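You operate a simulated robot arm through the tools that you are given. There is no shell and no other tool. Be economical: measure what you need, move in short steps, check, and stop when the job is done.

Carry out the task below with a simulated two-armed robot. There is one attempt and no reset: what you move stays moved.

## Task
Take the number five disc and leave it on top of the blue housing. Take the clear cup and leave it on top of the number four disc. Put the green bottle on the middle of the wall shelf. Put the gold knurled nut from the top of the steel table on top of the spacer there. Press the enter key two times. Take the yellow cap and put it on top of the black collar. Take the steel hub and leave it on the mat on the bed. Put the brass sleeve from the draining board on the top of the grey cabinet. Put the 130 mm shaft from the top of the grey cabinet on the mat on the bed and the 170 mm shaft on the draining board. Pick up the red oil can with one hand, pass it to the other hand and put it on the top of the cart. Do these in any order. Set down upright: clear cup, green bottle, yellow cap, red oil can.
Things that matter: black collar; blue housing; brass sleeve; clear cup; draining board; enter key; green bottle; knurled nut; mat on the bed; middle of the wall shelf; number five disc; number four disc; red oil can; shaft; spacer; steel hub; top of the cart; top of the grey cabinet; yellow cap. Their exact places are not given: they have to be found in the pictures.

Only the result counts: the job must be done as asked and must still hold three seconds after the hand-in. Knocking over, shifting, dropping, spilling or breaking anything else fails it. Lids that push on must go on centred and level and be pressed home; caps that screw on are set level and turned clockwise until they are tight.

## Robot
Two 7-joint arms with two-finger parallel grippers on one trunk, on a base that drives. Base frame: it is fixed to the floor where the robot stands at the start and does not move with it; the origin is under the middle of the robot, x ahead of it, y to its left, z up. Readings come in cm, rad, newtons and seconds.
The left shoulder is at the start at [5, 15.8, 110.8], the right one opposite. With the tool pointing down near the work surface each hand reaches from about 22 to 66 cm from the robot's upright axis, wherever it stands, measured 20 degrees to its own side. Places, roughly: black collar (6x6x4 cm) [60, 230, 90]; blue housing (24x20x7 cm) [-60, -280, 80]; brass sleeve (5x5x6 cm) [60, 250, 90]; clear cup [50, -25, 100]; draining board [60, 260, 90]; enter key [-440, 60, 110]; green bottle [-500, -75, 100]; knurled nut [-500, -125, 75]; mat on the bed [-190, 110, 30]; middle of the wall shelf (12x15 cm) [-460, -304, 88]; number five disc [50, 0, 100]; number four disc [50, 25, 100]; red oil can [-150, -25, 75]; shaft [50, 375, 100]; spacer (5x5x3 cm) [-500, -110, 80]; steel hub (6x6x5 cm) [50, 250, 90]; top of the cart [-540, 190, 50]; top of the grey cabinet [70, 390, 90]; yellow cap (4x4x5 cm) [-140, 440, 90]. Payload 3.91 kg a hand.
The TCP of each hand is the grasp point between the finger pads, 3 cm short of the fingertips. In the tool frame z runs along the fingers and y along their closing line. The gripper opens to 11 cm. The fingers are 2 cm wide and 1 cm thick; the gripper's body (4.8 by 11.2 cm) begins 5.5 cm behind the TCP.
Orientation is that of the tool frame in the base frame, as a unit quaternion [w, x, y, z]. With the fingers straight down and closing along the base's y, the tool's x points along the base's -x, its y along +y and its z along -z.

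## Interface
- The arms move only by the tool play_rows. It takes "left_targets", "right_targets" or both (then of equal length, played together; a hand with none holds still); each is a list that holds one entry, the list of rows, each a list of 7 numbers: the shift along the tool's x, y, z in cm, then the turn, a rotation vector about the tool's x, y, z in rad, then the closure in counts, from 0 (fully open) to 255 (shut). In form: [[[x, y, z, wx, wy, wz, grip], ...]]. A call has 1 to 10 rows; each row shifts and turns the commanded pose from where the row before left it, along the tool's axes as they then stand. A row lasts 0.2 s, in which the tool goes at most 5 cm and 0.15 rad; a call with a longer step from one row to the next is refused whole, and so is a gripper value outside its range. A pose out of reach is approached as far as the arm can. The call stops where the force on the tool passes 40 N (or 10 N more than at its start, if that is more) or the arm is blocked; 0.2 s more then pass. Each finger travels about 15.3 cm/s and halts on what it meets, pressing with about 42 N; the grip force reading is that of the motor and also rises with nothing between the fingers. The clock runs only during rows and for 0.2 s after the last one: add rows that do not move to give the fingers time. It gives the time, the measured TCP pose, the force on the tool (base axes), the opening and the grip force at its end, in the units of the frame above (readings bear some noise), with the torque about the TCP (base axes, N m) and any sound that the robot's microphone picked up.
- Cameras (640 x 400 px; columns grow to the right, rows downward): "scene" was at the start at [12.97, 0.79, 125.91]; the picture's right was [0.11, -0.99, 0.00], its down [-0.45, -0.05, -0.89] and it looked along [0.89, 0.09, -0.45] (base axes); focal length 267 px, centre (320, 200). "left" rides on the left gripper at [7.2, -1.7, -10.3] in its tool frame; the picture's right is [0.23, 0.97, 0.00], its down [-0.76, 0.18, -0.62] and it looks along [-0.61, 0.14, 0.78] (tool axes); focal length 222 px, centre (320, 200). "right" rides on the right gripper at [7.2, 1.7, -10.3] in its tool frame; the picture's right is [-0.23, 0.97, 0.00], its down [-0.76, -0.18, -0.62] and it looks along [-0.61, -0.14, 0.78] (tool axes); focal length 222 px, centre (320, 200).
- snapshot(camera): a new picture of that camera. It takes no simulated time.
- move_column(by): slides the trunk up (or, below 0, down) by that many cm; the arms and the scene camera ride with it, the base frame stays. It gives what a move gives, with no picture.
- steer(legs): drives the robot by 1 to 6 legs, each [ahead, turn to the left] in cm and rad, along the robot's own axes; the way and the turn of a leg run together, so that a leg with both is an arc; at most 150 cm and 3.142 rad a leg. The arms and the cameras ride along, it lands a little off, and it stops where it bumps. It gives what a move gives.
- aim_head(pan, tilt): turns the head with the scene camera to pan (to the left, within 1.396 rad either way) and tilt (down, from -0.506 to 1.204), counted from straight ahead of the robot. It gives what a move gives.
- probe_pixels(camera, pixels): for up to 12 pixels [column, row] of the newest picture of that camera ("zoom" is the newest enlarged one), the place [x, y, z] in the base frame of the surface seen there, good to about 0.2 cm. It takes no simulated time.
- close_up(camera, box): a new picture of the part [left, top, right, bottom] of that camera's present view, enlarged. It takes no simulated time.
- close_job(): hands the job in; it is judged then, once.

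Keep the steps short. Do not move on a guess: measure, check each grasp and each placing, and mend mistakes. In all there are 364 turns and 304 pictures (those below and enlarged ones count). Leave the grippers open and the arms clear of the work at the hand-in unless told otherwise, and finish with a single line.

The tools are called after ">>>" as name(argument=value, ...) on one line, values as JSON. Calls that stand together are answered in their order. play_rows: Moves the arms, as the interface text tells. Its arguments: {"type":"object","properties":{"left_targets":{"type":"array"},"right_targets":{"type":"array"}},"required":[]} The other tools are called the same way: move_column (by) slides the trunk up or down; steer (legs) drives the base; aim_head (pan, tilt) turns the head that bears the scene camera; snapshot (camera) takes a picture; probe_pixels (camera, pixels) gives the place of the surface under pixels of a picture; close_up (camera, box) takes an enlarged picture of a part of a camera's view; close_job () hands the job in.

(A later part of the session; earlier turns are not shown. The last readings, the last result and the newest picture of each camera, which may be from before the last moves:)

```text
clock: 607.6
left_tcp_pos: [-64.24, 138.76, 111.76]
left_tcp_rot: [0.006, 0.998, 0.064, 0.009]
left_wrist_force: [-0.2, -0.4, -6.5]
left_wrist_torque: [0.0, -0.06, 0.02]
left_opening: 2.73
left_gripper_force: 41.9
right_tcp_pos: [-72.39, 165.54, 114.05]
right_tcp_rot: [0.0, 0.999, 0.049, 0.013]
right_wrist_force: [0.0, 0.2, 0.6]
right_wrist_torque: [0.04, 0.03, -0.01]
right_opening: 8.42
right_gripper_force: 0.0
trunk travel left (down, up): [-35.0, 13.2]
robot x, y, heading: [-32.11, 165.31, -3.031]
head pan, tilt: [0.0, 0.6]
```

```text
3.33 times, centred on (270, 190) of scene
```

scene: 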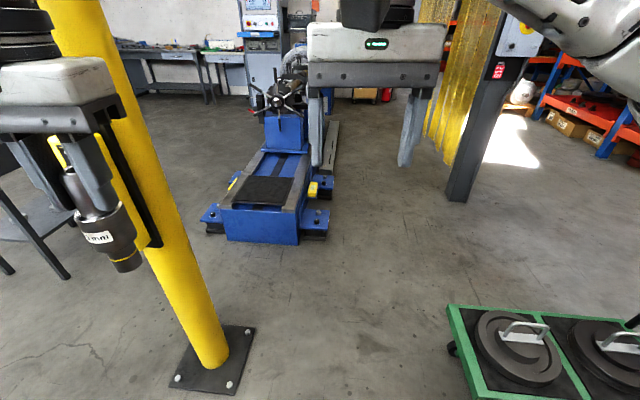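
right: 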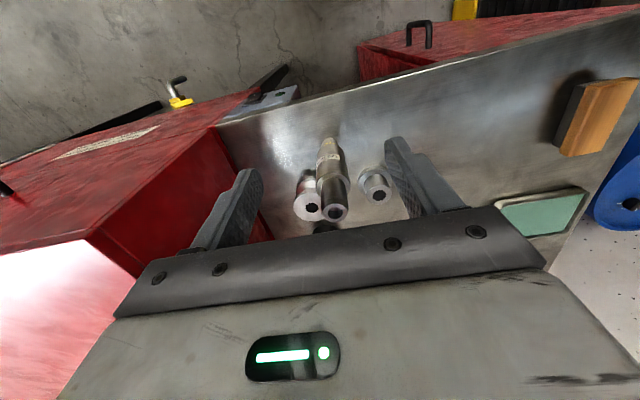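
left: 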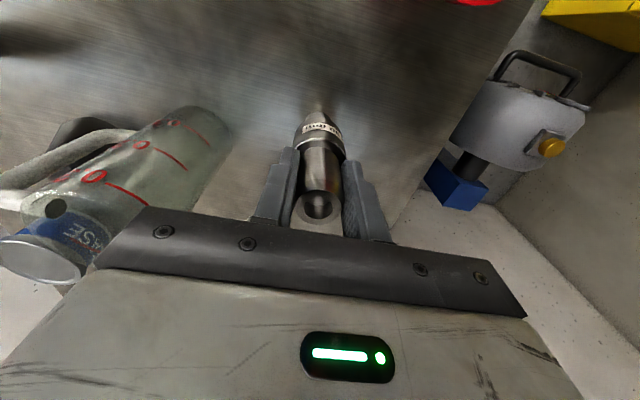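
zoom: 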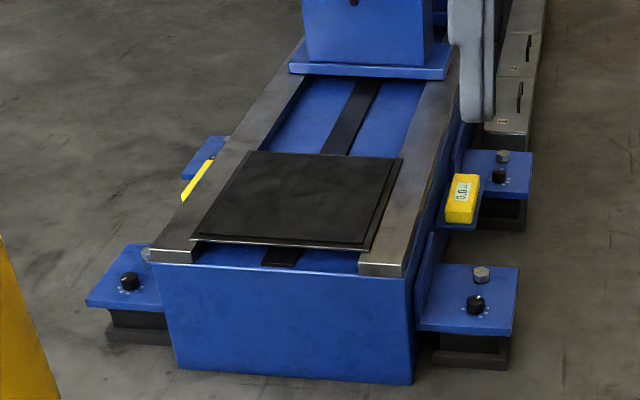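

Mat: x −202…−174, y 100…129, z 31.3. Approach to (-135,158) facing west.

>>> steer(legs=[[0, -0.045], [101, 0], [0, -0.065]])

>>> move_column(by=-30)

>>> aim_head(pan=0.5, tilt=0.7)

>>> snapshot(camera="scene")

```text
clock: 610.7
left_tcp_pos: [-102.8, 137.58, 111.87]
left_tcp_rot: [0.004, 0.998, 0.061, 0.013]
left_wrist_force: [0.2, -0.4, -7.1]
left_wrist_torque: [0.03, -0.01, 0.01]
left_opening: 2.75
left_gripper_force: 41.6
right_tcp_pos: [-109.87, 165.6, 114.43]
right_tcp_rot: [0.005, 1.0, 0.028, 0.009]
right_wrist_force: [1.1, 0.8, -0.5]
right_wrist_torque: [-0.01, 0.02, -0.01]
right_opening: 8.43
right_gripper_force: 0.1
trunk travel left (down, up): [-35.0, 13.2]
robot x, y, heading: [-70.9, 163.24, -3.068]
head pan, tilt: [0.0, 0.6]
stopped in leg 2: the robot was blocked; the commanded pose is now the measured one
```

```text
clock: 612.2
left_tcp_pos: [-101.7, 141.17, 105.16]
left_tcp_rot: [0.03, 0.993, 0.03, -0.107]
left_wrist_force: [-0.2, -0.1, -7.8]
left_wrist_torque: [0.01, -0.18, 0.0]
left_opening: 2.75
left_gripper_force: 41.6
right_tcp_pos: [-109.7, 167.49, 100.42]
right_tcp_rot: [0.018, 0.999, 0.027, 0.006]
right_wrist_force: [-0.5, -0.3, 0.0]
right_wrist_torque: [0.02, -0.02, 0.01]
right_opening: 8.44
right_gripper_force: 0.1
trunk travel left (down, up): [-21.0, 27.2]
robot x, y, heading: [-71.09, 163.63, -3.07]
head pan, tilt: [0.0, 0.6]
stopped: the arm was blocked; the commanded pose is now the measured one
```

```text
clock: 613.2
left_tcp_pos: [-101.73, 141.02, 105.21]
left_tcp_rot: [0.031, 0.994, 0.035, -0.102]
left_wrist_force: [-1.4, -0.3, -6.6]
left_wrist_torque: [0.1, -0.11, -0.01]
left_opening: 2.77
left_gripper_force: 42.2
right_tcp_pos: [-109.81, 167.67, 100.39]
right_tcp_rot: [0.021, 0.999, 0.027, 0.004]
right_wrist_force: [-0.1, 1.6, -0.7]
right_wrist_torque: [-0.02, 0.0, 0.01]
right_opening: 8.41
right_gripper_force: 0.1
trunk travel left (down, up): [-21.0, 27.2]
robot x, y, heading: [-71.0, 163.41, -3.071]
head pan, tilt: [0.499, 0.7]
```

```text
106 pictures are left
```

scene: 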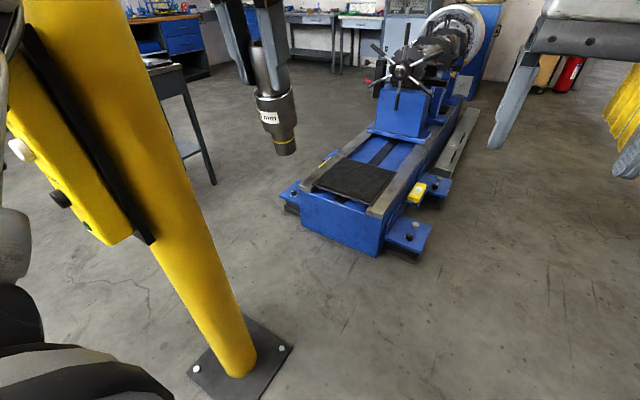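

The left elbow hit the pole's box. Raise the trunk back and reverse out.

>>> move_column(by=14)

>>> steer(legs=[[-30, 0]])

>>> snapshot(camera="scene")

```text
clock: 614.9
left_tcp_pos: [-102.8, 138.28, 117.86]
left_tcp_rot: [0.011, 0.995, 0.04, -0.092]
left_wrist_force: [-0.1, 0.4, -5.7]
left_wrist_torque: [0.02, -0.15, 0.01]
left_opening: 2.72
left_gripper_force: 42.1
right_tcp_pos: [-110.72, 165.2, 114.1]
right_tcp_rot: [0.003, 1.0, 0.027, 0.012]
right_wrist_force: [0.1, 0.4, 0.1]
right_wrist_torque: [-0.01, 0.0, 0.0]
right_opening: 8.4
right_gripper_force: 0.2
trunk travel left (down, up): [-35.0, 13.2]
robot x, y, heading: [-70.76, 163.4, -3.073]
head pan, tilt: [0.499, 0.7]
```

```text
clock: 616.9
left_tcp_pos: [-73.38, 140.18, 117.65]
left_tcp_rot: [0.01, 0.995, 0.039, -0.091]
left_wrist_force: [-0.7, 0.5, -7.1]
left_wrist_torque: [0.0, -0.13, -0.02]
left_opening: 2.78
left_gripper_force: 41.5
right_tcp_pos: [-81.37, 167.13, 113.99]
right_tcp_rot: [0.002, 1.0, 0.026, 0.014]
right_wrist_force: [0.5, 0.2, -0.2]
right_wrist_torque: [-0.01, 0.02, 0.0]
right_opening: 8.44
right_gripper_force: 0.1
trunk travel left (down, up): [-35.0, 13.2]
robot x, y, heading: [-41.5, 164.84, -3.078]
head pan, tilt: [0.499, 0.7]
```

```text
105 pictures are left
```

scene: 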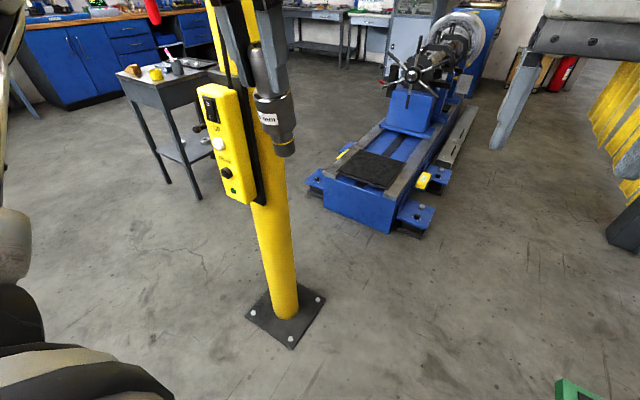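

Pole box is fixed, nothing fell. Level the left hand and pass the pole farther away (y≈178).

>>> play_rows(left_targets=[[[0, 0, 0, 0.02, 0.09, 0, 215], [0, 0, 0, 0, 0.09, 0, 215]]])

>>> steer(legs=[[0, -0.435], [36, 0], [0, 0.375], [42, 0]])

```text
clock: 617.5
left_tcp_pos: [-73.55, 140.23, 117.62]
left_tcp_rot: [-0.003, 0.999, 0.039, 0.001]
left_wrist_force: [-0.3, -0.4, -7.0]
left_wrist_torque: [0.01, -0.07, 0.0]
left_opening: 2.76
left_gripper_force: 42.3
right_tcp_pos: [-81.33, 167.16, 113.91]
right_tcp_rot: [0.002, 1.0, 0.027, 0.014]
right_wrist_force: [-0.2, 0.5, -0.3]
right_wrist_torque: [-0.01, -0.01, -0.04]
right_opening: 8.43
right_gripper_force: 0.1
trunk travel left (down, up): [-35.0, 13.2]
robot x, y, heading: [-41.01, 165.27, -3.078]
head pan, tilt: [0.499, 0.7]
```

```text
clock: 620.7
left_tcp_pos: [-107.79, 166.43, 117.54]
left_tcp_rot: [-0.002, 0.984, -0.18, 0.002]
left_wrist_force: [0.7, -0.4, -7.0]
left_wrist_torque: [0.0, -0.06, -0.03]
left_opening: 2.75
left_gripper_force: 42.1
right_tcp_pos: [-103.63, 194.35, 114.05]
right_tcp_rot: [0.005, 0.981, -0.191, 0.014]
right_wrist_force: [0.6, -0.3, -0.3]
right_wrist_torque: [0.02, -0.01, 0.01]
right_opening: 8.42
right_gripper_force: 0.0
trunk travel left (down, up): [-35.0, 13.2]
robot x, y, heading: [-68.35, 175.69, 2.775]
head pan, tilt: [0.499, 0.7]
stopped in leg 2: the robot was blocked; the commanded pose is now the measured one
```

Front-right corner reached the trolley. Back a little and straighten to pass parallel.

>>> steer(legs=[[-5, 0], [0, 0.375]])

>>> aim_head(pan=-0.6, tilt=0.9)

>>> snapshot(camera="scene")

```text
clock: 622.8
left_tcp_pos: [-96.93, 150.91, 117.6]
left_tcp_rot: [-0.003, 1.0, 0.006, 0.0]
left_wrist_force: [0.3, 0.0, -5.8]
left_wrist_torque: [0.0, -0.05, 0.02]
left_opening: 2.74
left_gripper_force: 42.3
right_tcp_pos: [-103.06, 178.31, 113.92]
right_tcp_rot: [0.001, 1.0, -0.006, 0.014]
right_wrist_force: [-0.4, -0.6, 0.0]
right_wrist_torque: [0.02, -0.02, -0.06]
right_opening: 8.4
right_gripper_force: 0.0
trunk travel left (down, up): [-35.0, 13.2]
robot x, y, heading: [-63.45, 173.96, -3.14]
head pan, tilt: [0.499, 0.7]
```

```text
clock: 624.1
left_tcp_pos: [-97.0, 150.81, 117.58]
left_tcp_rot: [-0.003, 1.0, 0.006, 0.0]
left_wrist_force: [0.1, 0.4, -6.0]
left_wrist_torque: [-0.02, -0.08, 0.0]
left_opening: 2.75
left_gripper_force: 42.4
right_tcp_pos: [-103.03, 178.21, 114.02]
right_tcp_rot: [0.002, 1.0, -0.007, 0.015]
right_wrist_force: [0.5, -0.3, 0.0]
right_wrist_torque: [-0.02, 0.0, -0.01]
right_opening: 8.43
right_gripper_force: 0.0
trunk travel left (down, up): [-35.0, 13.2]
robot x, y, heading: [-63.25, 174.07, -3.139]
head pan, tilt: [-0.6, 0.901]
```

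```text
104 pictures are left
```

scene: 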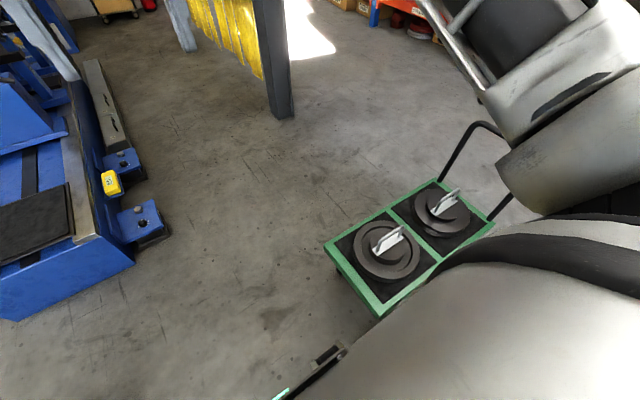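

>>> probe_pixels(camera="scene", pixels=[[327, 247], [380, 316], [350, 282], [432, 182], [490, 225], [345, 355], [300, 385]])

```text
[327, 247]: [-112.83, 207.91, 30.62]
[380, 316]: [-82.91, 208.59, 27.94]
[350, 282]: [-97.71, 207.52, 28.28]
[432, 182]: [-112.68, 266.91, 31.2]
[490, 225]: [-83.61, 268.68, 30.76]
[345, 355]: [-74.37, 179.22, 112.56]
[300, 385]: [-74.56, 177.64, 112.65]
```

Trolley is in place. Pass straight west 55 cm.

>>> steer(legs=[[55, 0]])

```text
clock: 627.3
left_tcp_pos: [-151.47, 150.66, 117.49]
left_tcp_rot: [-0.003, 1.0, 0.007, 0.0]
left_wrist_force: [0.0, 0.3, -7.1]
left_wrist_torque: [-0.01, -0.08, 0.0]
left_opening: 2.76
left_gripper_force: 42.4
right_tcp_pos: [-157.55, 178.05, 113.94]
right_tcp_rot: [0.003, 1.0, -0.005, 0.014]
right_wrist_force: [-0.2, 0.7, 0.0]
right_wrist_torque: [-0.01, 0.0, -0.01]
right_opening: 8.41
right_gripper_force: 0.1
trunk travel left (down, up): [-35.0, 13.2]
robot x, y, heading: [-117.62, 173.64, -3.141]
head pan, tilt: [-0.6, 0.901]
```

>>> steer(legs=[[8, 0], [0, 0.54], [16, 0]])

>>> aim_head(pan=0.1, tilt=0.8)

>>> snapshot(camera="scene")

```text
clock: 630.9
left_tcp_pos: [-156.58, 128.32, 117.49]
left_tcp_rot: [-0.003, 0.962, 0.274, 0.0]
left_wrist_force: [0.0, -0.9, -6.7]
left_wrist_torque: [0.05, -0.05, -0.04]
left_opening: 2.74
left_gripper_force: 42.0
right_tcp_pos: [-175.97, 148.42, 113.96]
right_tcp_rot: [-0.002, 0.964, 0.264, 0.014]
right_wrist_force: [0.5, 0.2, -0.8]
right_wrist_torque: [-0.01, 0.02, -0.03]
right_opening: 8.44
right_gripper_force: 0.1
trunk travel left (down, up): [-35.0, 13.2]
robot x, y, heading: [-139.55, 165.22, -2.592]
head pan, tilt: [-0.6, 0.901]
```

```text
clock: 631.9
left_tcp_pos: [-156.46, 128.34, 117.53]
left_tcp_rot: [-0.002, 0.962, 0.273, -0.001]
left_wrist_force: [0.1, 0.4, -7.1]
left_wrist_torque: [0.03, -0.06, 0.02]
left_opening: 2.76
left_gripper_force: 41.7
right_tcp_pos: [-175.86, 148.65, 113.98]
right_tcp_rot: [-0.003, 0.965, 0.263, 0.014]
right_wrist_force: [-0.4, 0.7, -0.1]
right_wrist_torque: [-0.01, -0.01, -0.03]
right_opening: 8.42
right_gripper_force: 0.1
trunk travel left (down, up): [-35.0, 13.2]
robot x, y, heading: [-139.53, 165.26, -2.596]
head pan, tilt: [0.099, 0.799]
```

```text
103 pictures are left
```

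scene: 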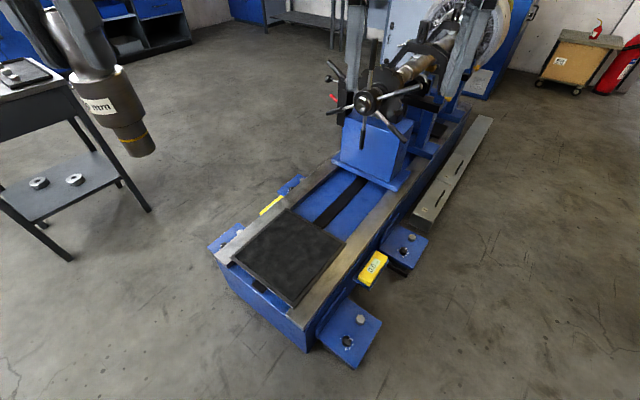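

>>> probe_pixels(camera="scene", pixels=[[290, 255], [310, 260], [270, 250], [235, 260], [288, 211], [343, 243], [297, 301], [300, 280]])

>>> move_column(by=-34)

```text
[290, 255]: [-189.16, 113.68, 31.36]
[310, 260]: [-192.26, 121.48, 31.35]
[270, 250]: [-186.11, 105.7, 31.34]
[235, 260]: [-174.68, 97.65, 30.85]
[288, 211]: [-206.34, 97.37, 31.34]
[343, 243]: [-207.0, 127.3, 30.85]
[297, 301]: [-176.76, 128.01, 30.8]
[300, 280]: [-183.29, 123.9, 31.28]
```

```text
clock: 635.2
left_tcp_pos: [-156.45, 128.36, 83.58]
left_tcp_rot: [-0.003, 0.962, 0.274, 0.0]
left_wrist_force: [0.4, 0.6, -6.8]
left_wrist_torque: [0.07, -0.06, 0.01]
left_opening: 2.74
left_gripper_force: 42.0
right_tcp_pos: [-175.86, 148.56, 79.99]
right_tcp_rot: [-0.002, 0.965, 0.263, 0.013]
right_wrist_force: [1.0, -0.2, -0.6]
right_wrist_torque: [0.0, 0.0, 0.03]
right_opening: 8.43
right_gripper_force: 0.1
trunk travel left (down, up): [-1.0, 47.2]
robot x, y, heading: [-139.24, 165.53, -2.596]
head pan, tilt: [0.099, 0.799]
```

Drive 6 forward, then carry the shaft over the mat at (-183,113).

>>> steer(legs=[[6, 0]])

>>> play_rows(left_targets=[[[-4.1, 0, 3, 0, 0, 0, 215], [-4.1, 0, 2.8, 0, 0, 0, 215], [-4.1, 0, 2.8, 0, 0, 0, 215], [-4.1, 0, 2.8, 0, 0, 0, 215], [-4.1, 0, 2.8, 0, 0, 0, 215], [-4.1, -0.7, 2.8, 0, 0, 0, 215], [0, 0, 4.5, 0, 0, 0, 215], [0, 0, 4.5, 0, 0, 0, 215], [0, 0, 4.5, 0, 0, 0, 215]]])

>>> snapshot(camera="scene")

```text
clock: 636.2
left_tcp_pos: [-161.69, 125.25, 83.63]
left_tcp_rot: [-0.003, 0.962, 0.274, -0.001]
left_wrist_force: [0.0, -0.1, -7.1]
left_wrist_torque: [0.05, -0.03, 0.01]
left_opening: 2.75
left_gripper_force: 42.3
right_tcp_pos: [-181.07, 145.46, 80.01]
right_tcp_rot: [-0.003, 0.965, 0.262, 0.014]
right_wrist_force: [-0.7, 0.2, 0.2]
right_wrist_torque: [-0.06, 0.02, 0.03]
right_opening: 8.42
right_gripper_force: 0.1
trunk travel left (down, up): [-1.0, 47.2]
robot x, y, heading: [-144.34, 162.14, -2.597]
head pan, tilt: [0.099, 0.799]
```

```text
refused: row 1 steps farther than a row can; nothing moved
```

```text
102 pictures are left
```

scene: 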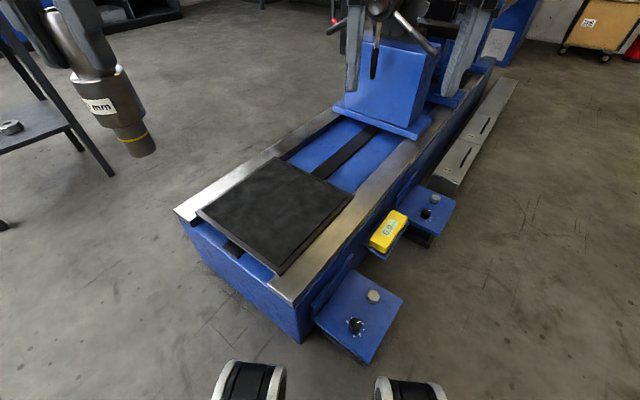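

>>> play_rows(left_targets=[[[-4.1, 0, 2.5, 0, 0, 0, 215], [-4.1, 0, 2.5, 0, 0, 0, 215], [-4.1, 0, 2.5, 0, 0, 0, 215], [-4.1, 0, 2.5, 0, 0, 0, 215], [-4.1, 0, 2.5, 0, 0, 0, 215], [-4.1, -0.7, 2.5, 0, 0, 0, 215], [0, 0, 4.5, 0, 0, 0, 215], [0, 0, 4.5, 0, 0, 0, 215], [0, 0, 4.5, 0, 0, 0, 215]]])

>>> snapshot(camera="scene")

```text
clock: 638.2
left_tcp_pos: [-183.1, 112.93, 55.08]
left_tcp_rot: [-0.002, 0.962, 0.274, 0.0]
left_wrist_force: [-1.0, -0.3, -5.9]
left_wrist_torque: [0.02, -0.03, -0.01]
left_opening: 2.74
left_gripper_force: 42.0
right_tcp_pos: [-181.02, 145.46, 79.95]
right_tcp_rot: [-0.002, 0.965, 0.262, 0.014]
right_wrist_force: [-0.5, 0.6, 0.4]
right_wrist_torque: [0.02, 0.05, -0.01]
right_opening: 8.43
right_gripper_force: 0.1
trunk travel left (down, up): [-1.0, 47.2]
robot x, y, heading: [-144.56, 162.34, -2.598]
head pan, tilt: [0.099, 0.799]
```

```text
101 pictures are left
```

scene: 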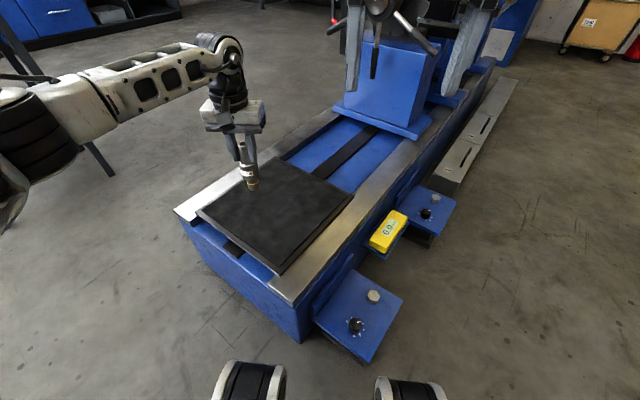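

>>> play_rows(left_targets=[[[0, 0, 4, 0, 0, 0, 215], [0, 0, 4, 0, 0, 0, 215], [0, 0, 3, 0, 0, 0, 215], [0, 0, 0.5, 0, 0, 0, 215], [0, 0, 0.2, 0, 0, 0, 215], [0, 0, 0, 0, 0, 0, 215]]])

>>> close_up(camera="scene", box=[160, 130, 370, 280])

```text
clock: 639.6
left_tcp_pos: [-183.02, 112.99, 43.3]
left_tcp_rot: [-0.002, 0.962, 0.274, 0.001]
left_wrist_force: [0.5, -0.7, -7.9]
left_wrist_torque: [0.01, -0.1, 0.02]
left_opening: 2.75
left_gripper_force: 42.2
right_tcp_pos: [-181.01, 145.44, 79.94]
right_tcp_rot: [-0.002, 0.965, 0.262, 0.014]
right_wrist_force: [0.7, 0.0, 0.1]
right_wrist_torque: [0.0, 0.0, 0.03]
right_opening: 8.43
right_gripper_force: 0.0
trunk travel left (down, up): [-1.0, 47.2]
robot x, y, heading: [-144.8, 162.27, -2.598]
head pan, tilt: [0.099, 0.799]
```

```text
2.67 times, centred on (265, 205) of scene
```

zoom: 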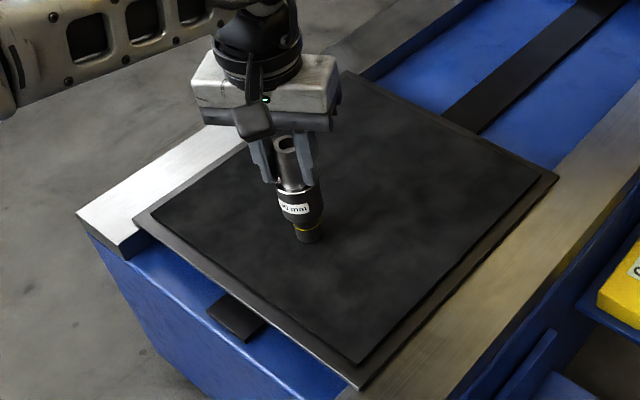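

>>> play_rows(left_targets=[[[0, 0, 0.2, 0, 0, 0, 215], [0, 0, 0.1, 0, 0, 0, 215], [0, 0, 0.1, 0, 0, 0, 215], [0, 0, 0.1, 0, 0, 0, 215], [0, 0, 0, 0, 0, 0, 215]]])

```text
clock: 640.8
left_tcp_pos: [-183.18, 112.98, 43.1]
left_tcp_rot: [-0.002, 0.962, 0.273, -0.003]
left_wrist_force: [5.8, 0.6, 17.5]
left_wrist_torque: [0.09, -0.98, 0.04]
left_opening: 2.77
left_gripper_force: 41.4
right_tcp_pos: [-180.9, 145.48, 80.08]
right_tcp_rot: [-0.001, 0.965, 0.263, 0.014]
right_wrist_force: [-0.4, -0.3, -0.4]
right_wrist_torque: [0.01, 0.0, -0.01]
right_opening: 8.4
right_gripper_force: 0.2
trunk travel left (down, up): [-1.0, 47.2]
robot x, y, heading: [-144.88, 162.19, -2.597]
head pan, tilt: [0.099, 0.799]
```

Contact. Relieve, open slowly, rise.

>>> play_rows(left_targets=[[[0, 0, -0.25, 0, 0, 0, 215], [0, 0, 0, 0, 0, 0, 195], [0, 0, 0, 0, 0, 0, 175], [0, 0, 0, 0, 0, 0, 150], [0, 0, 0, 0, 0, 0, 120], [0, 0, -2, 0, 0, 0, 110], [0, 0, -4, 0, 0, 0, 110], [0, 0, -4, 0, 0, 0, 110], [0, 0, -4, 0, 0, 0, 110]]])

>>> close_up(camera="scene", box=[160, 130, 370, 280])

```text
clock: 642.8
left_tcp_pos: [-182.96, 112.98, 57.14]
left_tcp_rot: [-0.002, 0.962, 0.273, 0.0]
left_wrist_force: [-1.1, -0.2, 0.2]
left_wrist_torque: [0.02, 0.03, -0.01]
left_opening: 6.28
left_gripper_force: 0.0
right_tcp_pos: [-181.04, 145.44, 80.03]
right_tcp_rot: [-0.001, 0.965, 0.262, 0.013]
right_wrist_force: [0.4, -0.1, -1.0]
right_wrist_torque: [0.04, 0.02, 0.01]
right_opening: 8.43
right_gripper_force: 0.0
trunk travel left (down, up): [-1.0, 47.2]
robot x, y, heading: [-144.86, 161.83, -2.594]
head pan, tilt: [0.099, 0.799]
```

```text
2.67 times, centred on (265, 205) of scene
```

zoom: 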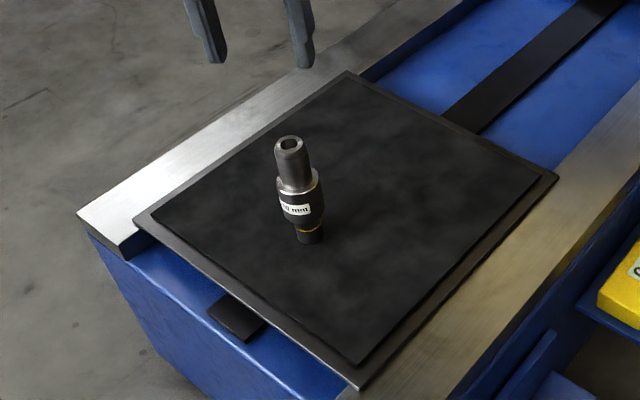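

The 130 stands on the mat. Raise the trunk and tuck the left hand.

>>> move_column(by=34)

>>> play_rows(left_targets=[[[3, 0, -4, 0, 0, 0, 0], [3, 0, -4, 0, 0, 0, 0], [3, 0, -4, 0, 0, 0, 0], [3.5, 0, -3, 0, 0, 0, 0], [4.5, 0, 0, 0, 0, 0, 0], [4.5, 0, 0, 0, 0, 0, 0], [3, 0, 0, 0, 0, 0, 0]]])

>>> steer(legs=[[-18, 0], [0, -2.0]])

>>> aim_head(pan=0.0, tilt=0.35)

>>> snapshot(camera="scene")

```text
clock: 646.1
left_tcp_pos: [-183.09, 112.85, 91.08]
left_tcp_rot: [-0.002, 0.962, 0.274, -0.001]
left_wrist_force: [-0.1, -0.6, -0.7]
left_wrist_torque: [-0.02, 0.04, 0.02]
left_opening: 6.27
left_gripper_force: 0.1
right_tcp_pos: [-181.07, 145.33, 114.08]
right_tcp_rot: [-0.001, 0.965, 0.261, 0.014]
right_wrist_force: [-0.1, 0.0, 0.3]
right_wrist_torque: [0.02, 0.0, -0.02]
right_opening: 8.4
right_gripper_force: 0.2
trunk travel left (down, up): [-35.0, 13.2]
robot x, y, heading: [-144.59, 162.35, -2.594]
head pan, tilt: [0.099, 0.799]
```

```text
clock: 647.8
left_tcp_pos: [-162.07, 125.87, 106.0]
left_tcp_rot: [-0.003, 0.962, 0.275, -0.001]
left_wrist_force: [0.0, -0.2, 0.2]
left_wrist_torque: [-0.03, 0.02, -0.02]
left_opening: 10.98
left_gripper_force: 0.2
right_tcp_pos: [-180.98, 145.48, 113.97]
right_tcp_rot: [-0.002, 0.965, 0.263, 0.014]
right_wrist_force: [0.6, 0.4, 0.0]
right_wrist_torque: [0.02, 0.0, -0.05]
right_opening: 8.4
right_gripper_force: 0.0
trunk travel left (down, up): [-35.0, 13.2]
robot x, y, heading: [-144.72, 162.09, -2.595]
head pan, tilt: [0.099, 0.799]
```

```text
clock: 654.0
left_tcp_pos: [-154.97, 202.52, 106.04]
left_tcp_rot: [-0.003, 0.748, -0.664, 0.002]
left_wrist_force: [1.0, 0.0, -0.4]
left_wrist_torque: [-0.02, 0.01, 0.01]
left_opening: 11.01
left_gripper_force: 0.1
right_tcp_pos: [-129.31, 211.4, 113.96]
right_tcp_rot: [0.011, 0.741, -0.671, 0.009]
right_wrist_force: [0.0, 0.3, 0.1]
right_wrist_torque: [0.01, 0.0, 0.04]
right_opening: 8.42
right_gripper_force: 0.1
trunk travel left (down, up): [-35.0, 13.2]
robot x, y, heading: [-129.45, 171.5, 1.683]
head pan, tilt: [0.099, 0.799]
```

```text
clock: 654.9
left_tcp_pos: [-155.05, 202.5, 106.04]
left_tcp_rot: [-0.003, 0.748, -0.663, 0.002]
left_wrist_force: [-0.5, 0.4, 0.8]
left_wrist_torque: [0.0, 0.01, 0.0]
left_opening: 11.0
left_gripper_force: 0.1
right_tcp_pos: [-129.33, 211.41, 113.89]
right_tcp_rot: [0.011, 0.741, -0.671, 0.008]
right_wrist_force: [-0.2, -1.0, -0.3]
right_wrist_torque: [0.03, 0.01, -0.01]
right_opening: 8.43
right_gripper_force: 0.1
trunk travel left (down, up): [-35.0, 13.2]
robot x, y, heading: [-129.66, 171.17, 1.681]
head pan, tilt: [0.0, 0.351]
```

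```text
98 pictures are left
```

scene: 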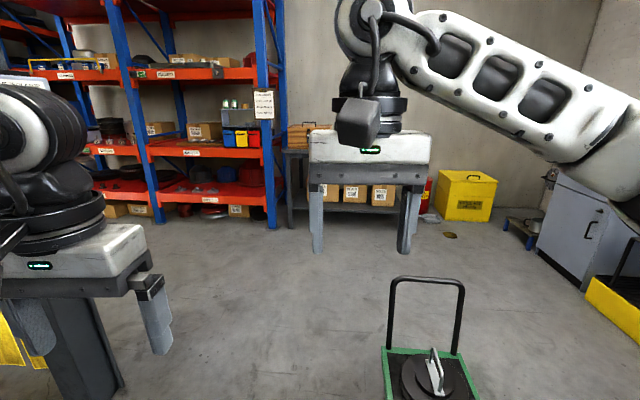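

>>> probe_pixels(camera="scene", pixels=[[427, 280], [392, 300], [315, 215], [300, 135], [290, 200], [440, 205], [345, 205], [270, 220]])

>>> steer(legs=[[0, 0.19], [120, 0], [0, -0.4]])

>>> snapshot(camera="scene")

```text
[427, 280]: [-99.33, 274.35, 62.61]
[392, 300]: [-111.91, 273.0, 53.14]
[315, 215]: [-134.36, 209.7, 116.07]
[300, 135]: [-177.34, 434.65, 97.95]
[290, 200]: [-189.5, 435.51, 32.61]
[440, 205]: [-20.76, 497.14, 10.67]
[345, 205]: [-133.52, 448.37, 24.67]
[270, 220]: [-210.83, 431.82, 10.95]
```

```text
clock: 657.6
left_tcp_pos: [-164.86, 211.63, 105.98]
left_tcp_rot: [-0.002, 0.804, -0.595, 0.002]
left_wrist_force: [0.0, -0.4, 0.1]
left_wrist_torque: [0.03, 0.0, -0.01]
left_opening: 11.03
left_gripper_force: 0.0
right_tcp_pos: [-141.04, 225.02, 113.89]
right_tcp_rot: [0.011, 0.796, -0.605, 0.01]
right_wrist_force: [0.3, -0.4, 0.3]
right_wrist_torque: [0.01, -0.01, -0.01]
right_opening: 8.41
right_gripper_force: 0.1
trunk travel left (down, up): [-35.0, 13.2]
robot x, y, heading: [-134.05, 186.01, 1.859]
head pan, tilt: [0.0, 0.351]
stopped in leg 2: the robot was blocked; the commanded pose is now the measured one
```

```text
97 pictures are left
```

scene: 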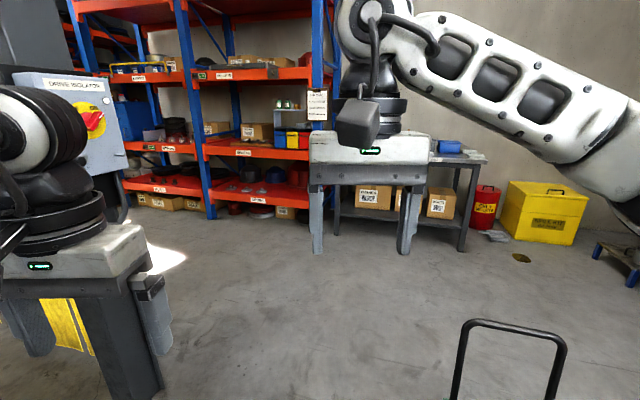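

Touching the trolley again at the front right. Back off and swing wider left.

>>> steer(legs=[[-10, 0], [0, 0.75], [45, 0], [0, -0.95]])

>>> aim_head(pan=-0.7, tilt=0.8)

>>> snapshot(camera="scene")

```text
clock: 665.5
left_tcp_pos: [-195.69, 230.41, 105.91]
left_tcp_rot: [-0.002, 0.744, -0.668, 0.002]
left_wrist_force: [0.0, -0.2, -0.8]
left_wrist_torque: [-0.01, -0.01, -0.01]
left_opening: 11.01
left_gripper_force: 0.1
right_tcp_pos: [-169.86, 238.92, 113.92]
right_tcp_rot: [0.012, 0.735, -0.678, 0.009]
right_wrist_force: [0.1, 0.4, 0.6]
right_wrist_torque: [-0.01, -0.03, -0.01]
right_opening: 8.43
right_gripper_force: 0.0
trunk travel left (down, up): [-35.0, 13.2]
robot x, y, heading: [-170.61, 199.25, 1.664]
head pan, tilt: [0.0, 0.351]
```

```text
clock: 666.6
left_tcp_pos: [-195.75, 230.37, 105.91]
left_tcp_rot: [-0.002, 0.743, -0.669, 0.003]
left_wrist_force: [0.2, 0.1, 0.3]
left_wrist_torque: [-0.01, 0.01, -0.01]
left_opening: 11.02
left_gripper_force: 0.1
right_tcp_pos: [-169.9, 239.02, 113.97]
right_tcp_rot: [0.012, 0.735, -0.678, 0.009]
right_wrist_force: [0.0, -1.0, 0.7]
right_wrist_torque: [0.0, -0.03, -0.01]
right_opening: 8.44
right_gripper_force: 0.1
trunk travel left (down, up): [-35.0, 13.2]
robot x, y, heading: [-170.45, 198.97, 1.664]
head pan, tilt: [-0.7, 0.799]
```

```text
96 pictures are left
```

scene: 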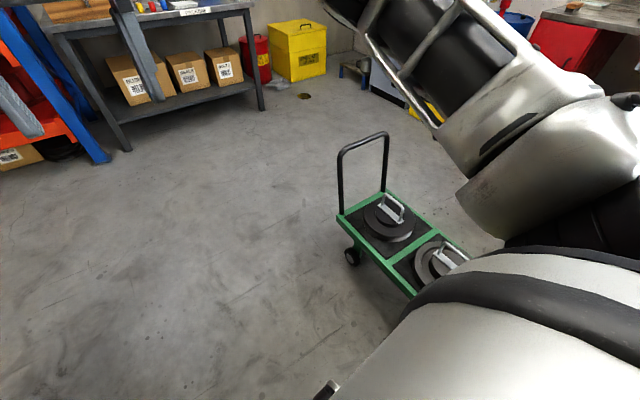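

>>> probe_pixels(camera="scene", pixels=[[339, 217], [384, 192], [410, 294], [125, 145], [262, 108], [60, 100]])

```text
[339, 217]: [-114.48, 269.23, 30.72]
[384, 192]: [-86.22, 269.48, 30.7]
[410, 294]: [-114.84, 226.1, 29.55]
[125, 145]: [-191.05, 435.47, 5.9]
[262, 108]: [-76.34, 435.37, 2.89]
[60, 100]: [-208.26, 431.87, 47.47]
```

Trolley is where it was first measured. Continue north to the table by the wall.

>>> steer(legs=[[0, -0.08], [105, 0], [0, -0.5], [85, 0], [0, 0.49]])

>>> aim_head(pan=0.0, tilt=0.6)

>>> snapshot(camera="scene")

```text
clock: 669.8
left_tcp_pos: [-193.68, 271.34, 106.09]
left_tcp_rot: [0.003, 0.722, -0.692, 0.001]
left_wrist_force: [-0.6, 1.0, 0.4]
left_wrist_torque: [0.03, -0.02, -0.03]
left_opening: 10.98
left_gripper_force: 0.0
right_tcp_pos: [-166.97, 277.9, 113.91]
right_tcp_rot: [0.014, 0.71, -0.704, 0.006]
right_wrist_force: [0.4, -0.4, 0.1]
right_wrist_torque: [-0.01, -0.03, 0.0]
right_opening: 8.4
right_gripper_force: 0.1
trunk travel left (down, up): [-35.0, 13.2]
robot x, y, heading: [-170.83, 238.4, 1.593]
head pan, tilt: [-0.7, 0.799]
stopped in leg 2: the robot was blocked; the commanded pose is now the measured one
```

```text
clock: 670.9
left_tcp_pos: [-193.63, 271.42, 106.01]
left_tcp_rot: [0.003, 0.723, -0.691, 0.001]
left_wrist_force: [0.0, -0.1, 0.7]
left_wrist_torque: [0.02, -0.01, -0.02]
left_opening: 11.0
left_gripper_force: 0.1
right_tcp_pos: [-166.83, 277.88, 113.93]
right_tcp_rot: [0.015, 0.71, -0.704, 0.005]
right_wrist_force: [0.3, -0.2, -0.6]
right_wrist_torque: [-0.02, 0.01, 0.05]
right_opening: 8.41
right_gripper_force: 0.0
trunk travel left (down, up): [-35.0, 13.2]
robot x, y, heading: [-171.11, 238.16, 1.599]
head pan, tilt: [0.0, 0.6]
```

```text
95 pictures are left
```

scene: 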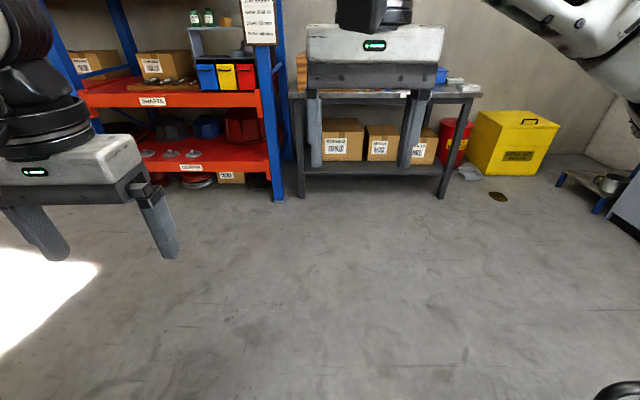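

The left elbow meets the post. Back off a little, stretch the left hand forward to bring the elbow in, and edge right.

>>> steer(legs=[[-15, 0], [0, -0.3]])

>>> play_rows(left_targets=[[[-4.5, -1, 0, 0, 0, 0, 0], [-4.5, -1, 0, 0, 0, 0, 0], [-4.5, -1, 0, 0, 0, 0, 0], [-4.5, -1, 0, 0, 0, 0, 0], [-3, 0, 0, 0, 0, 0, 0]]])

>>> steer(legs=[[25, 0], [0, 0.3], [60, 0]])

```text
clock: 673.2
left_tcp_pos: [-183.11, 261.9, 105.83]
left_tcp_rot: [-0.003, -0.612, 0.791, -0.006]
left_wrist_force: [0.3, 0.2, -0.1]
left_wrist_torque: [0.0, -0.02, 0.0]
left_opening: 10.99
left_gripper_force: 0.2
right_tcp_pos: [-155.58, 260.39, 113.85]
right_tcp_rot: [-0.014, -0.597, 0.802, -0.008]
right_wrist_force: [0.7, -0.5, 0.0]
right_wrist_torque: [0.02, 0.02, -0.01]
right_opening: 8.4
right_gripper_force: 0.1
trunk travel left (down, up): [-35.0, 13.2]
robot x, y, heading: [-170.76, 223.36, 1.29]
head pan, tilt: [0.0, 0.6]
```

```text
clock: 674.4
left_tcp_pos: [-174.19, 281.43, 105.33]
left_tcp_rot: [-0.004, -0.611, 0.792, -0.004]
left_wrist_force: [0.2, -1.8, 0.7]
left_wrist_torque: [0.03, 0.04, 0.0]
left_opening: 11.0
left_gripper_force: 0.1
right_tcp_pos: [-155.76, 260.44, 113.84]
right_tcp_rot: [-0.013, -0.597, 0.802, -0.009]
right_wrist_force: [0.4, -0.8, 1.3]
right_wrist_torque: [-0.03, 0.0, -0.01]
right_opening: 8.42
right_gripper_force: 0.0
trunk travel left (down, up): [-35.0, 13.2]
robot x, y, heading: [-171.03, 223.61, 1.297]
head pan, tilt: [0.0, 0.6]
```

```text
clock: 680.2
left_tcp_pos: [-186.66, 360.82, 105.46]
left_tcp_rot: [0.002, 0.727, -0.686, 0.006]
left_wrist_force: [0.8, -0.2, 0.1]
left_wrist_torque: [0.02, -0.01, -0.01]
left_opening: 11.0
left_gripper_force: 0.0
right_tcp_pos: [-162.67, 346.53, 113.86]
right_tcp_rot: [0.012, 0.714, -0.7, 0.01]
right_wrist_force: [0.7, -0.5, -0.4]
right_wrist_torque: [0.0, 0.01, 0.0]
right_opening: 8.41
right_gripper_force: 0.0
trunk travel left (down, up): [-35.0, 13.2]
robot x, y, heading: [-165.53, 306.82, 1.605]
head pan, tilt: [0.0, 0.6]
```

Past the post. Go nearer the table and look.

>>> steer(legs=[[0, -0.483], [62, 0], [0, 0.45]])

>>> aim_head(pan=0.0, tilt=0.55)

>>> snapshot(camera="scene")

```text
clock: 686.4
left_tcp_pos: [-157.54, 417.69, 105.55]
left_tcp_rot: [0.002, 0.715, -0.699, 0.007]
left_wrist_force: [-0.9, 0.0, -0.6]
left_wrist_torque: [0.01, -0.02, 0.01]
left_opening: 10.99
left_gripper_force: 0.0
right_tcp_pos: [-134.24, 402.69, 113.94]
right_tcp_rot: [-0.013, -0.702, 0.712, -0.009]
right_wrist_force: [-1.0, 1.0, 0.0]
right_wrist_torque: [0.03, -0.05, 0.01]
right_opening: 8.43
right_gripper_force: 0.1
trunk travel left (down, up): [-35.0, 13.2]
robot x, y, heading: [-138.77, 363.08, 1.572]
head pan, tilt: [0.0, 0.6]
```

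```text
clock: 687.0
left_tcp_pos: [-157.43, 417.72, 105.46]
left_tcp_rot: [0.003, 0.715, -0.699, 0.006]
left_wrist_force: [0.1, 0.1, -1.0]
left_wrist_torque: [-0.02, -0.02, 0.03]
left_opening: 11.01
left_gripper_force: 0.1
right_tcp_pos: [-134.12, 402.74, 113.8]
right_tcp_rot: [-0.012, -0.702, 0.712, -0.01]
right_wrist_force: [0.6, 0.0, -0.3]
right_wrist_torque: [0.0, -0.01, 0.03]
right_opening: 8.44
right_gripper_force: 0.0
trunk travel left (down, up): [-35.0, 13.2]
robot x, y, heading: [-138.65, 362.97, 1.571]
head pan, tilt: [0.0, 0.55]
```

```text
94 pictures are left
```

scene: 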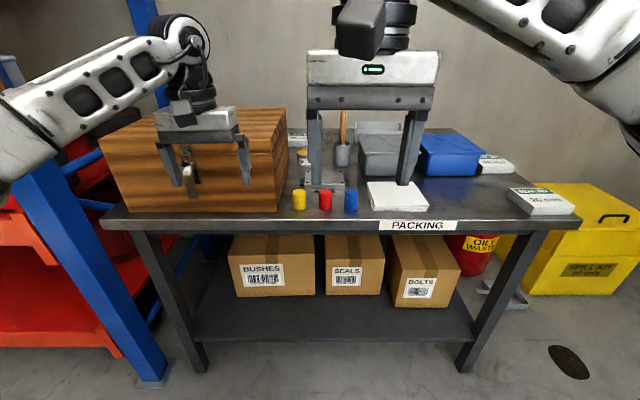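

Yellow cap at (299,200). Zoom and measure.

>>> close_up(camera="scene", box=[275, 170, 375, 230])

>>> probe_pixels(camera="zoom", pixels=[[155, 140], [155, 200], [125, 140], [185, 140], [155, 260], [320, 150], [320, 220], [155, 128], [300, 90], [240, 250]])

```text
6.40 times, centred on (325, 200) of scene
```

zoom: 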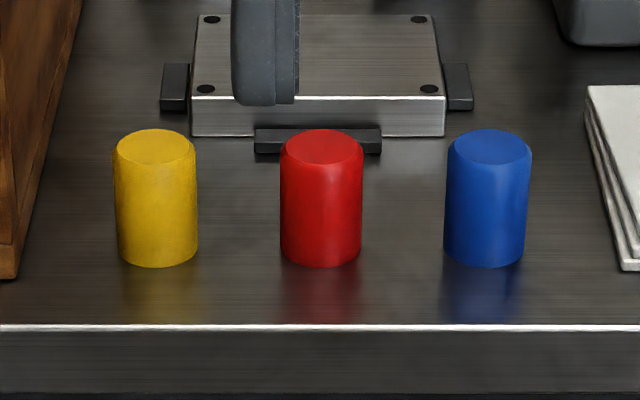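

```text
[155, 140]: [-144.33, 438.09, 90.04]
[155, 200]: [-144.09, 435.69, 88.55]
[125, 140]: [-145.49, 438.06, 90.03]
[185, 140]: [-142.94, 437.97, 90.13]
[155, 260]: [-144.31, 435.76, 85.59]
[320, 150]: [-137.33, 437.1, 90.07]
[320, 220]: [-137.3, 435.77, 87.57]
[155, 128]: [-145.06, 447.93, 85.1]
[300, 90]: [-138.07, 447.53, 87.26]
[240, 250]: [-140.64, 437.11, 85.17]
```

The cap stands close to a wooden crate, so I'll close fore-aft (yaw 90°). Pull hands back first, and probe the crate's height.

>>> probe_pixels(camera="scene", pixels=[[200, 108], [278, 190], [270, 125], [280, 140], [130, 200], [245, 110]])

>>> play_rows(left_targets=[[[4.5, 0, 0, 0, 0, -0.15, 0], [1.5, -4, 0, 0, 0, -0.15, 0], [0, -4, 0, 0, 0, -0.15, 0], [0, 0, 0, 0, 0, -0.15, 0], [0, 0, 0, 0, 0, -0.15, 0], [0, 0, 0, 0, 0, -0.15, 0], [0, 0, 0, 0, 0, -0.15, 0], [0, 0, 0, 0, 0, -0.15, 0], [0, 0, 0, 0, 0, -0.15, 0], [0, 0, 0, 0, 0, -0.15, 0]]], right_targets=[[[3, -4, 0, 0, 0, 0, 0], [3, -4, 0, 0, 0, 0, 0], [0, -4, 0, 0, 0, 0, 0], [0, -3, 0, 0, 0, 0, 0], [0, 0, 0, 0, 0, 0, 0], [0, 0, 0, 0, 0, 0, 0], [0, 0, 0, 0, 0, 0, 0], [0, 0, 0, 0, 0, 0, 0], [0, 0, 0, 0, 0, 0, 0], [0, 0, 0, 0, 0, 0, 0]]])

```text
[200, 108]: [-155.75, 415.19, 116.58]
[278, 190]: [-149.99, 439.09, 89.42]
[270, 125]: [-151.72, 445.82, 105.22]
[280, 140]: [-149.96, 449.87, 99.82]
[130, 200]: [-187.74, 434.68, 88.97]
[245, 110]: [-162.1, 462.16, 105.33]
```

```text
clock: 689.2
left_tcp_pos: [-149.48, 413.62, 105.48]
left_tcp_rot: [0.006, 1.0, -0.023, 0.003]
left_wrist_force: [0.0, -0.3, -0.5]
left_wrist_torque: [0.0, 0.03, -0.01]
left_opening: 11.02
left_gripper_force: 0.1
right_tcp_pos: [-119.3, 396.45, 113.9]
right_tcp_rot: [-0.013, -0.702, 0.712, -0.01]
right_wrist_force: [-0.4, 0.3, 0.1]
right_wrist_torque: [0.03, 0.02, 0.01]
right_opening: 11.03
right_gripper_force: 0.0
trunk travel left (down, up): [-35.0, 13.2]
robot x, y, heading: [-138.41, 362.96, 1.569]
head pan, tilt: [0.0, 0.55]
```

Shift the left hand right to x≈-143.4, then drive 17 forward.

>>> play_rows(left_targets=[[[3, 0, 0, 0, 0, -0.06, 110], [3, 0, 0, 0, 0, 0, 110], [0, 0, 0, 0, 0, 0, 110]]])

>>> steer(legs=[[17, 0]])

>>> snapshot(camera="left")

>>> snapshot(camera="scene")

```text
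clock: 690.0
left_tcp_pos: [-143.24, 413.6, 105.59]
left_tcp_rot: [0.005, 1.0, 0.006, 0.003]
left_wrist_force: [0.7, -0.1, 0.3]
left_wrist_torque: [-0.02, 0.03, -0.01]
left_opening: 6.27
left_gripper_force: 0.1
right_tcp_pos: [-119.31, 396.54, 113.94]
right_tcp_rot: [-0.012, -0.702, 0.712, -0.01]
right_wrist_force: [-1.2, 1.0, -0.4]
right_wrist_torque: [0.0, -0.02, 0.01]
right_opening: 11.01
right_gripper_force: 0.1
trunk travel left (down, up): [-35.0, 13.2]
robot x, y, heading: [-138.46, 363.21, 1.568]
head pan, tilt: [0.0, 0.55]
```

```text
clock: 691.5
left_tcp_pos: [-143.43, 430.51, 105.45]
left_tcp_rot: [0.006, 1.0, 0.006, 0.003]
left_wrist_force: [0.1, -0.7, -0.1]
left_wrist_torque: [-0.02, 0.01, 0.01]
left_opening: 6.25
left_gripper_force: 0.0
right_tcp_pos: [-119.35, 413.54, 113.99]
right_tcp_rot: [-0.012, -0.702, 0.712, -0.009]
right_wrist_force: [0.3, -0.7, -0.4]
right_wrist_torque: [-0.04, 0.02, -0.01]
right_opening: 11.02
right_gripper_force: 0.1
trunk travel left (down, up): [-35.0, 13.2]
robot x, y, heading: [-138.58, 379.83, 1.573]
head pan, tilt: [0.0, 0.55]
```

```text
92 pictures are left
```

left: 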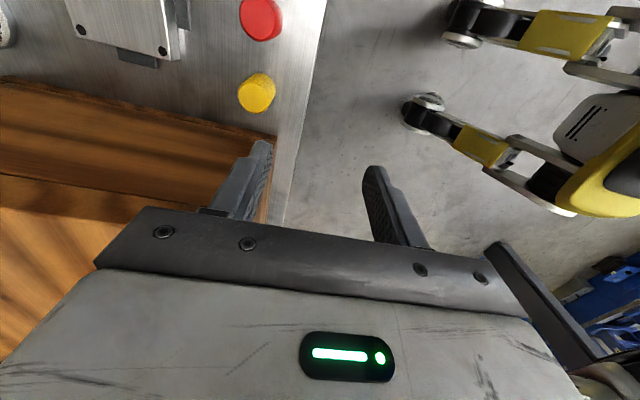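

```text
91 pictures are left
```

scene: 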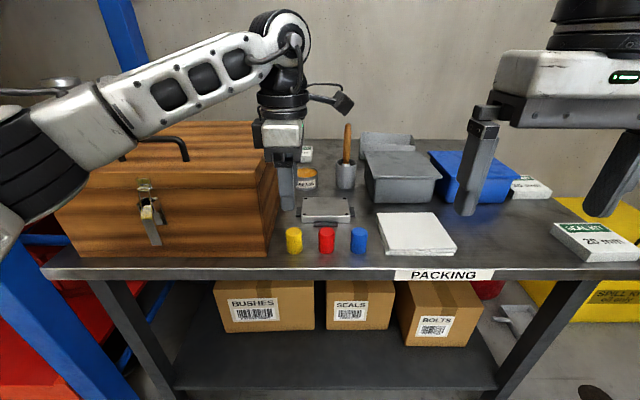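

Check where the left forearm is relative to the crate (top 105, front y≈436, right face x=-150).

>>> probe_pixels(camera="scene", pixels=[[255, 75], [230, 90], [200, 105], [170, 120], [140, 135], [280, 60], [300, 85], [265, 135], [150, 145], [270, 255]])

```text
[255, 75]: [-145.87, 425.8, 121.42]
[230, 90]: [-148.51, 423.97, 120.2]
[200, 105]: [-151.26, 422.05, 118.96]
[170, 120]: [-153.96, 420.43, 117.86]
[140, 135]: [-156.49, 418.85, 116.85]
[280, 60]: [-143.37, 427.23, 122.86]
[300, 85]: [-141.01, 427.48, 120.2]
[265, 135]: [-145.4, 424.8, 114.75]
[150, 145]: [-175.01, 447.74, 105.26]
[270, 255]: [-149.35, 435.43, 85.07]
```

The forearm would graze the crate. Move the robot 23 cm to the right so that the arm comes in straighter.

>>> steer(legs=[[-25, 0], [0, -1.57], [23, 0], [0, 1.57], [18, 0]])

>>> play_rows(left_targets=[[[-4, 0, 0, 0, 0, 0, 110], [-4, 0, 0, 0, 0, 0, 110], [-4, 0, 0, 0, 0, 0, 110], [-4, 0, 0, 0, 0, 0, 110], [-4, 0, 0, 0, 0, 0, 110], [-2, 0, 0, 0, 0, 0, 110]]])

>>> snapshot(camera="scene")

```text
clock: 703.4
left_tcp_pos: [-119.5, 423.39, 105.55]
left_tcp_rot: [0.006, 1.0, -0.001, 0.002]
left_wrist_force: [-0.7, 0.0, 0.4]
left_wrist_torque: [0.03, -0.02, 0.04]
left_opening: 6.25
left_gripper_force: 0.0
right_tcp_pos: [-95.47, 406.16, 113.97]
right_tcp_rot: [-0.013, -0.697, 0.717, -0.01]
right_wrist_force: [0.3, -0.2, 0.3]
right_wrist_torque: [0.0, -0.03, 0.03]
right_opening: 11.02
right_gripper_force: 0.0
trunk travel left (down, up): [-35.0, 13.2]
robot x, y, heading: [-115.4, 372.58, 1.555]
head pan, tilt: [0.0, 0.55]
```

```text
clock: 704.8
left_tcp_pos: [-141.49, 423.26, 105.46]
left_tcp_rot: [0.006, 1.0, -0.002, 0.003]
left_wrist_force: [-0.4, -0.2, 0.2]
left_wrist_torque: [-0.01, 0.02, -0.03]
left_opening: 6.26
left_gripper_force: 0.1
right_tcp_pos: [-95.64, 405.93, 114.06]
right_tcp_rot: [-0.013, -0.697, 0.717, -0.01]
right_wrist_force: [0.4, 0.7, -1.2]
right_wrist_torque: [-0.03, 0.0, 0.0]
right_opening: 11.02
right_gripper_force: 0.0
trunk travel left (down, up): [-35.0, 13.2]
robot x, y, heading: [-115.65, 373.14, 1.557]
head pan, tilt: [0.0, 0.55]
```

```text
90 pictures are left
```

scene: 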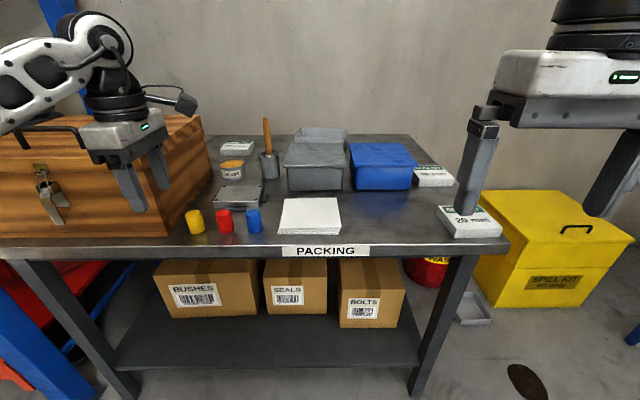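

>>> steer(legs=[[8, 0]])

>>> snapshot(camera="scene")

>>> probe_pixels(camera="scene", pixels=[[75, 65], [50, 75], [20, 95], [95, 50], [20, 60], [115, 80], [60, 50], [180, 150]])

```text
clock: 705.9
left_tcp_pos: [-141.4, 431.36, 105.38]
left_tcp_rot: [0.006, 1.0, -0.001, 0.003]
left_wrist_force: [-0.7, 1.1, -0.8]
left_wrist_torque: [-0.01, -0.02, 0.01]
left_opening: 6.26
left_gripper_force: 0.0
right_tcp_pos: [-95.4, 414.1, 114.02]
right_tcp_rot: [-0.012, -0.697, 0.717, -0.01]
right_wrist_force: [0.2, 0.2, -0.3]
right_wrist_torque: [-0.02, -0.02, -0.01]
right_opening: 10.98
right_gripper_force: 0.0
trunk travel left (down, up): [-35.0, 13.2]
robot x, y, heading: [-115.06, 380.5, 1.554]
head pan, tilt: [0.0, 0.55]
```

```text
89 pictures are left
```

scene: 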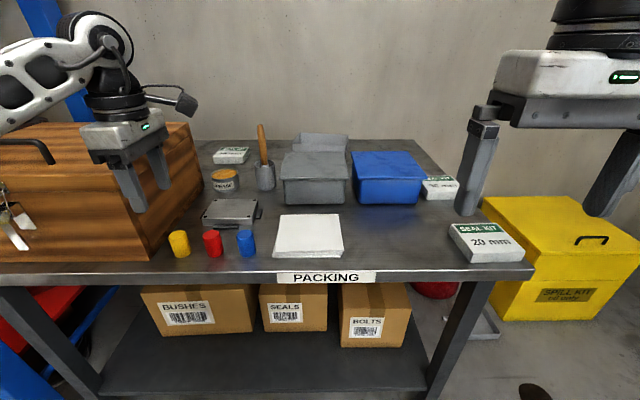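

```text
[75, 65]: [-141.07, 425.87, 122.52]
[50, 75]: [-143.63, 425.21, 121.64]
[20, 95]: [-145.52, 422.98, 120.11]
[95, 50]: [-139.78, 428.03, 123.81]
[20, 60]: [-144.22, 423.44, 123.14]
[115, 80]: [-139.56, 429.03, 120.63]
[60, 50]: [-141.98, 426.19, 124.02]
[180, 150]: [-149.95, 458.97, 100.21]
```

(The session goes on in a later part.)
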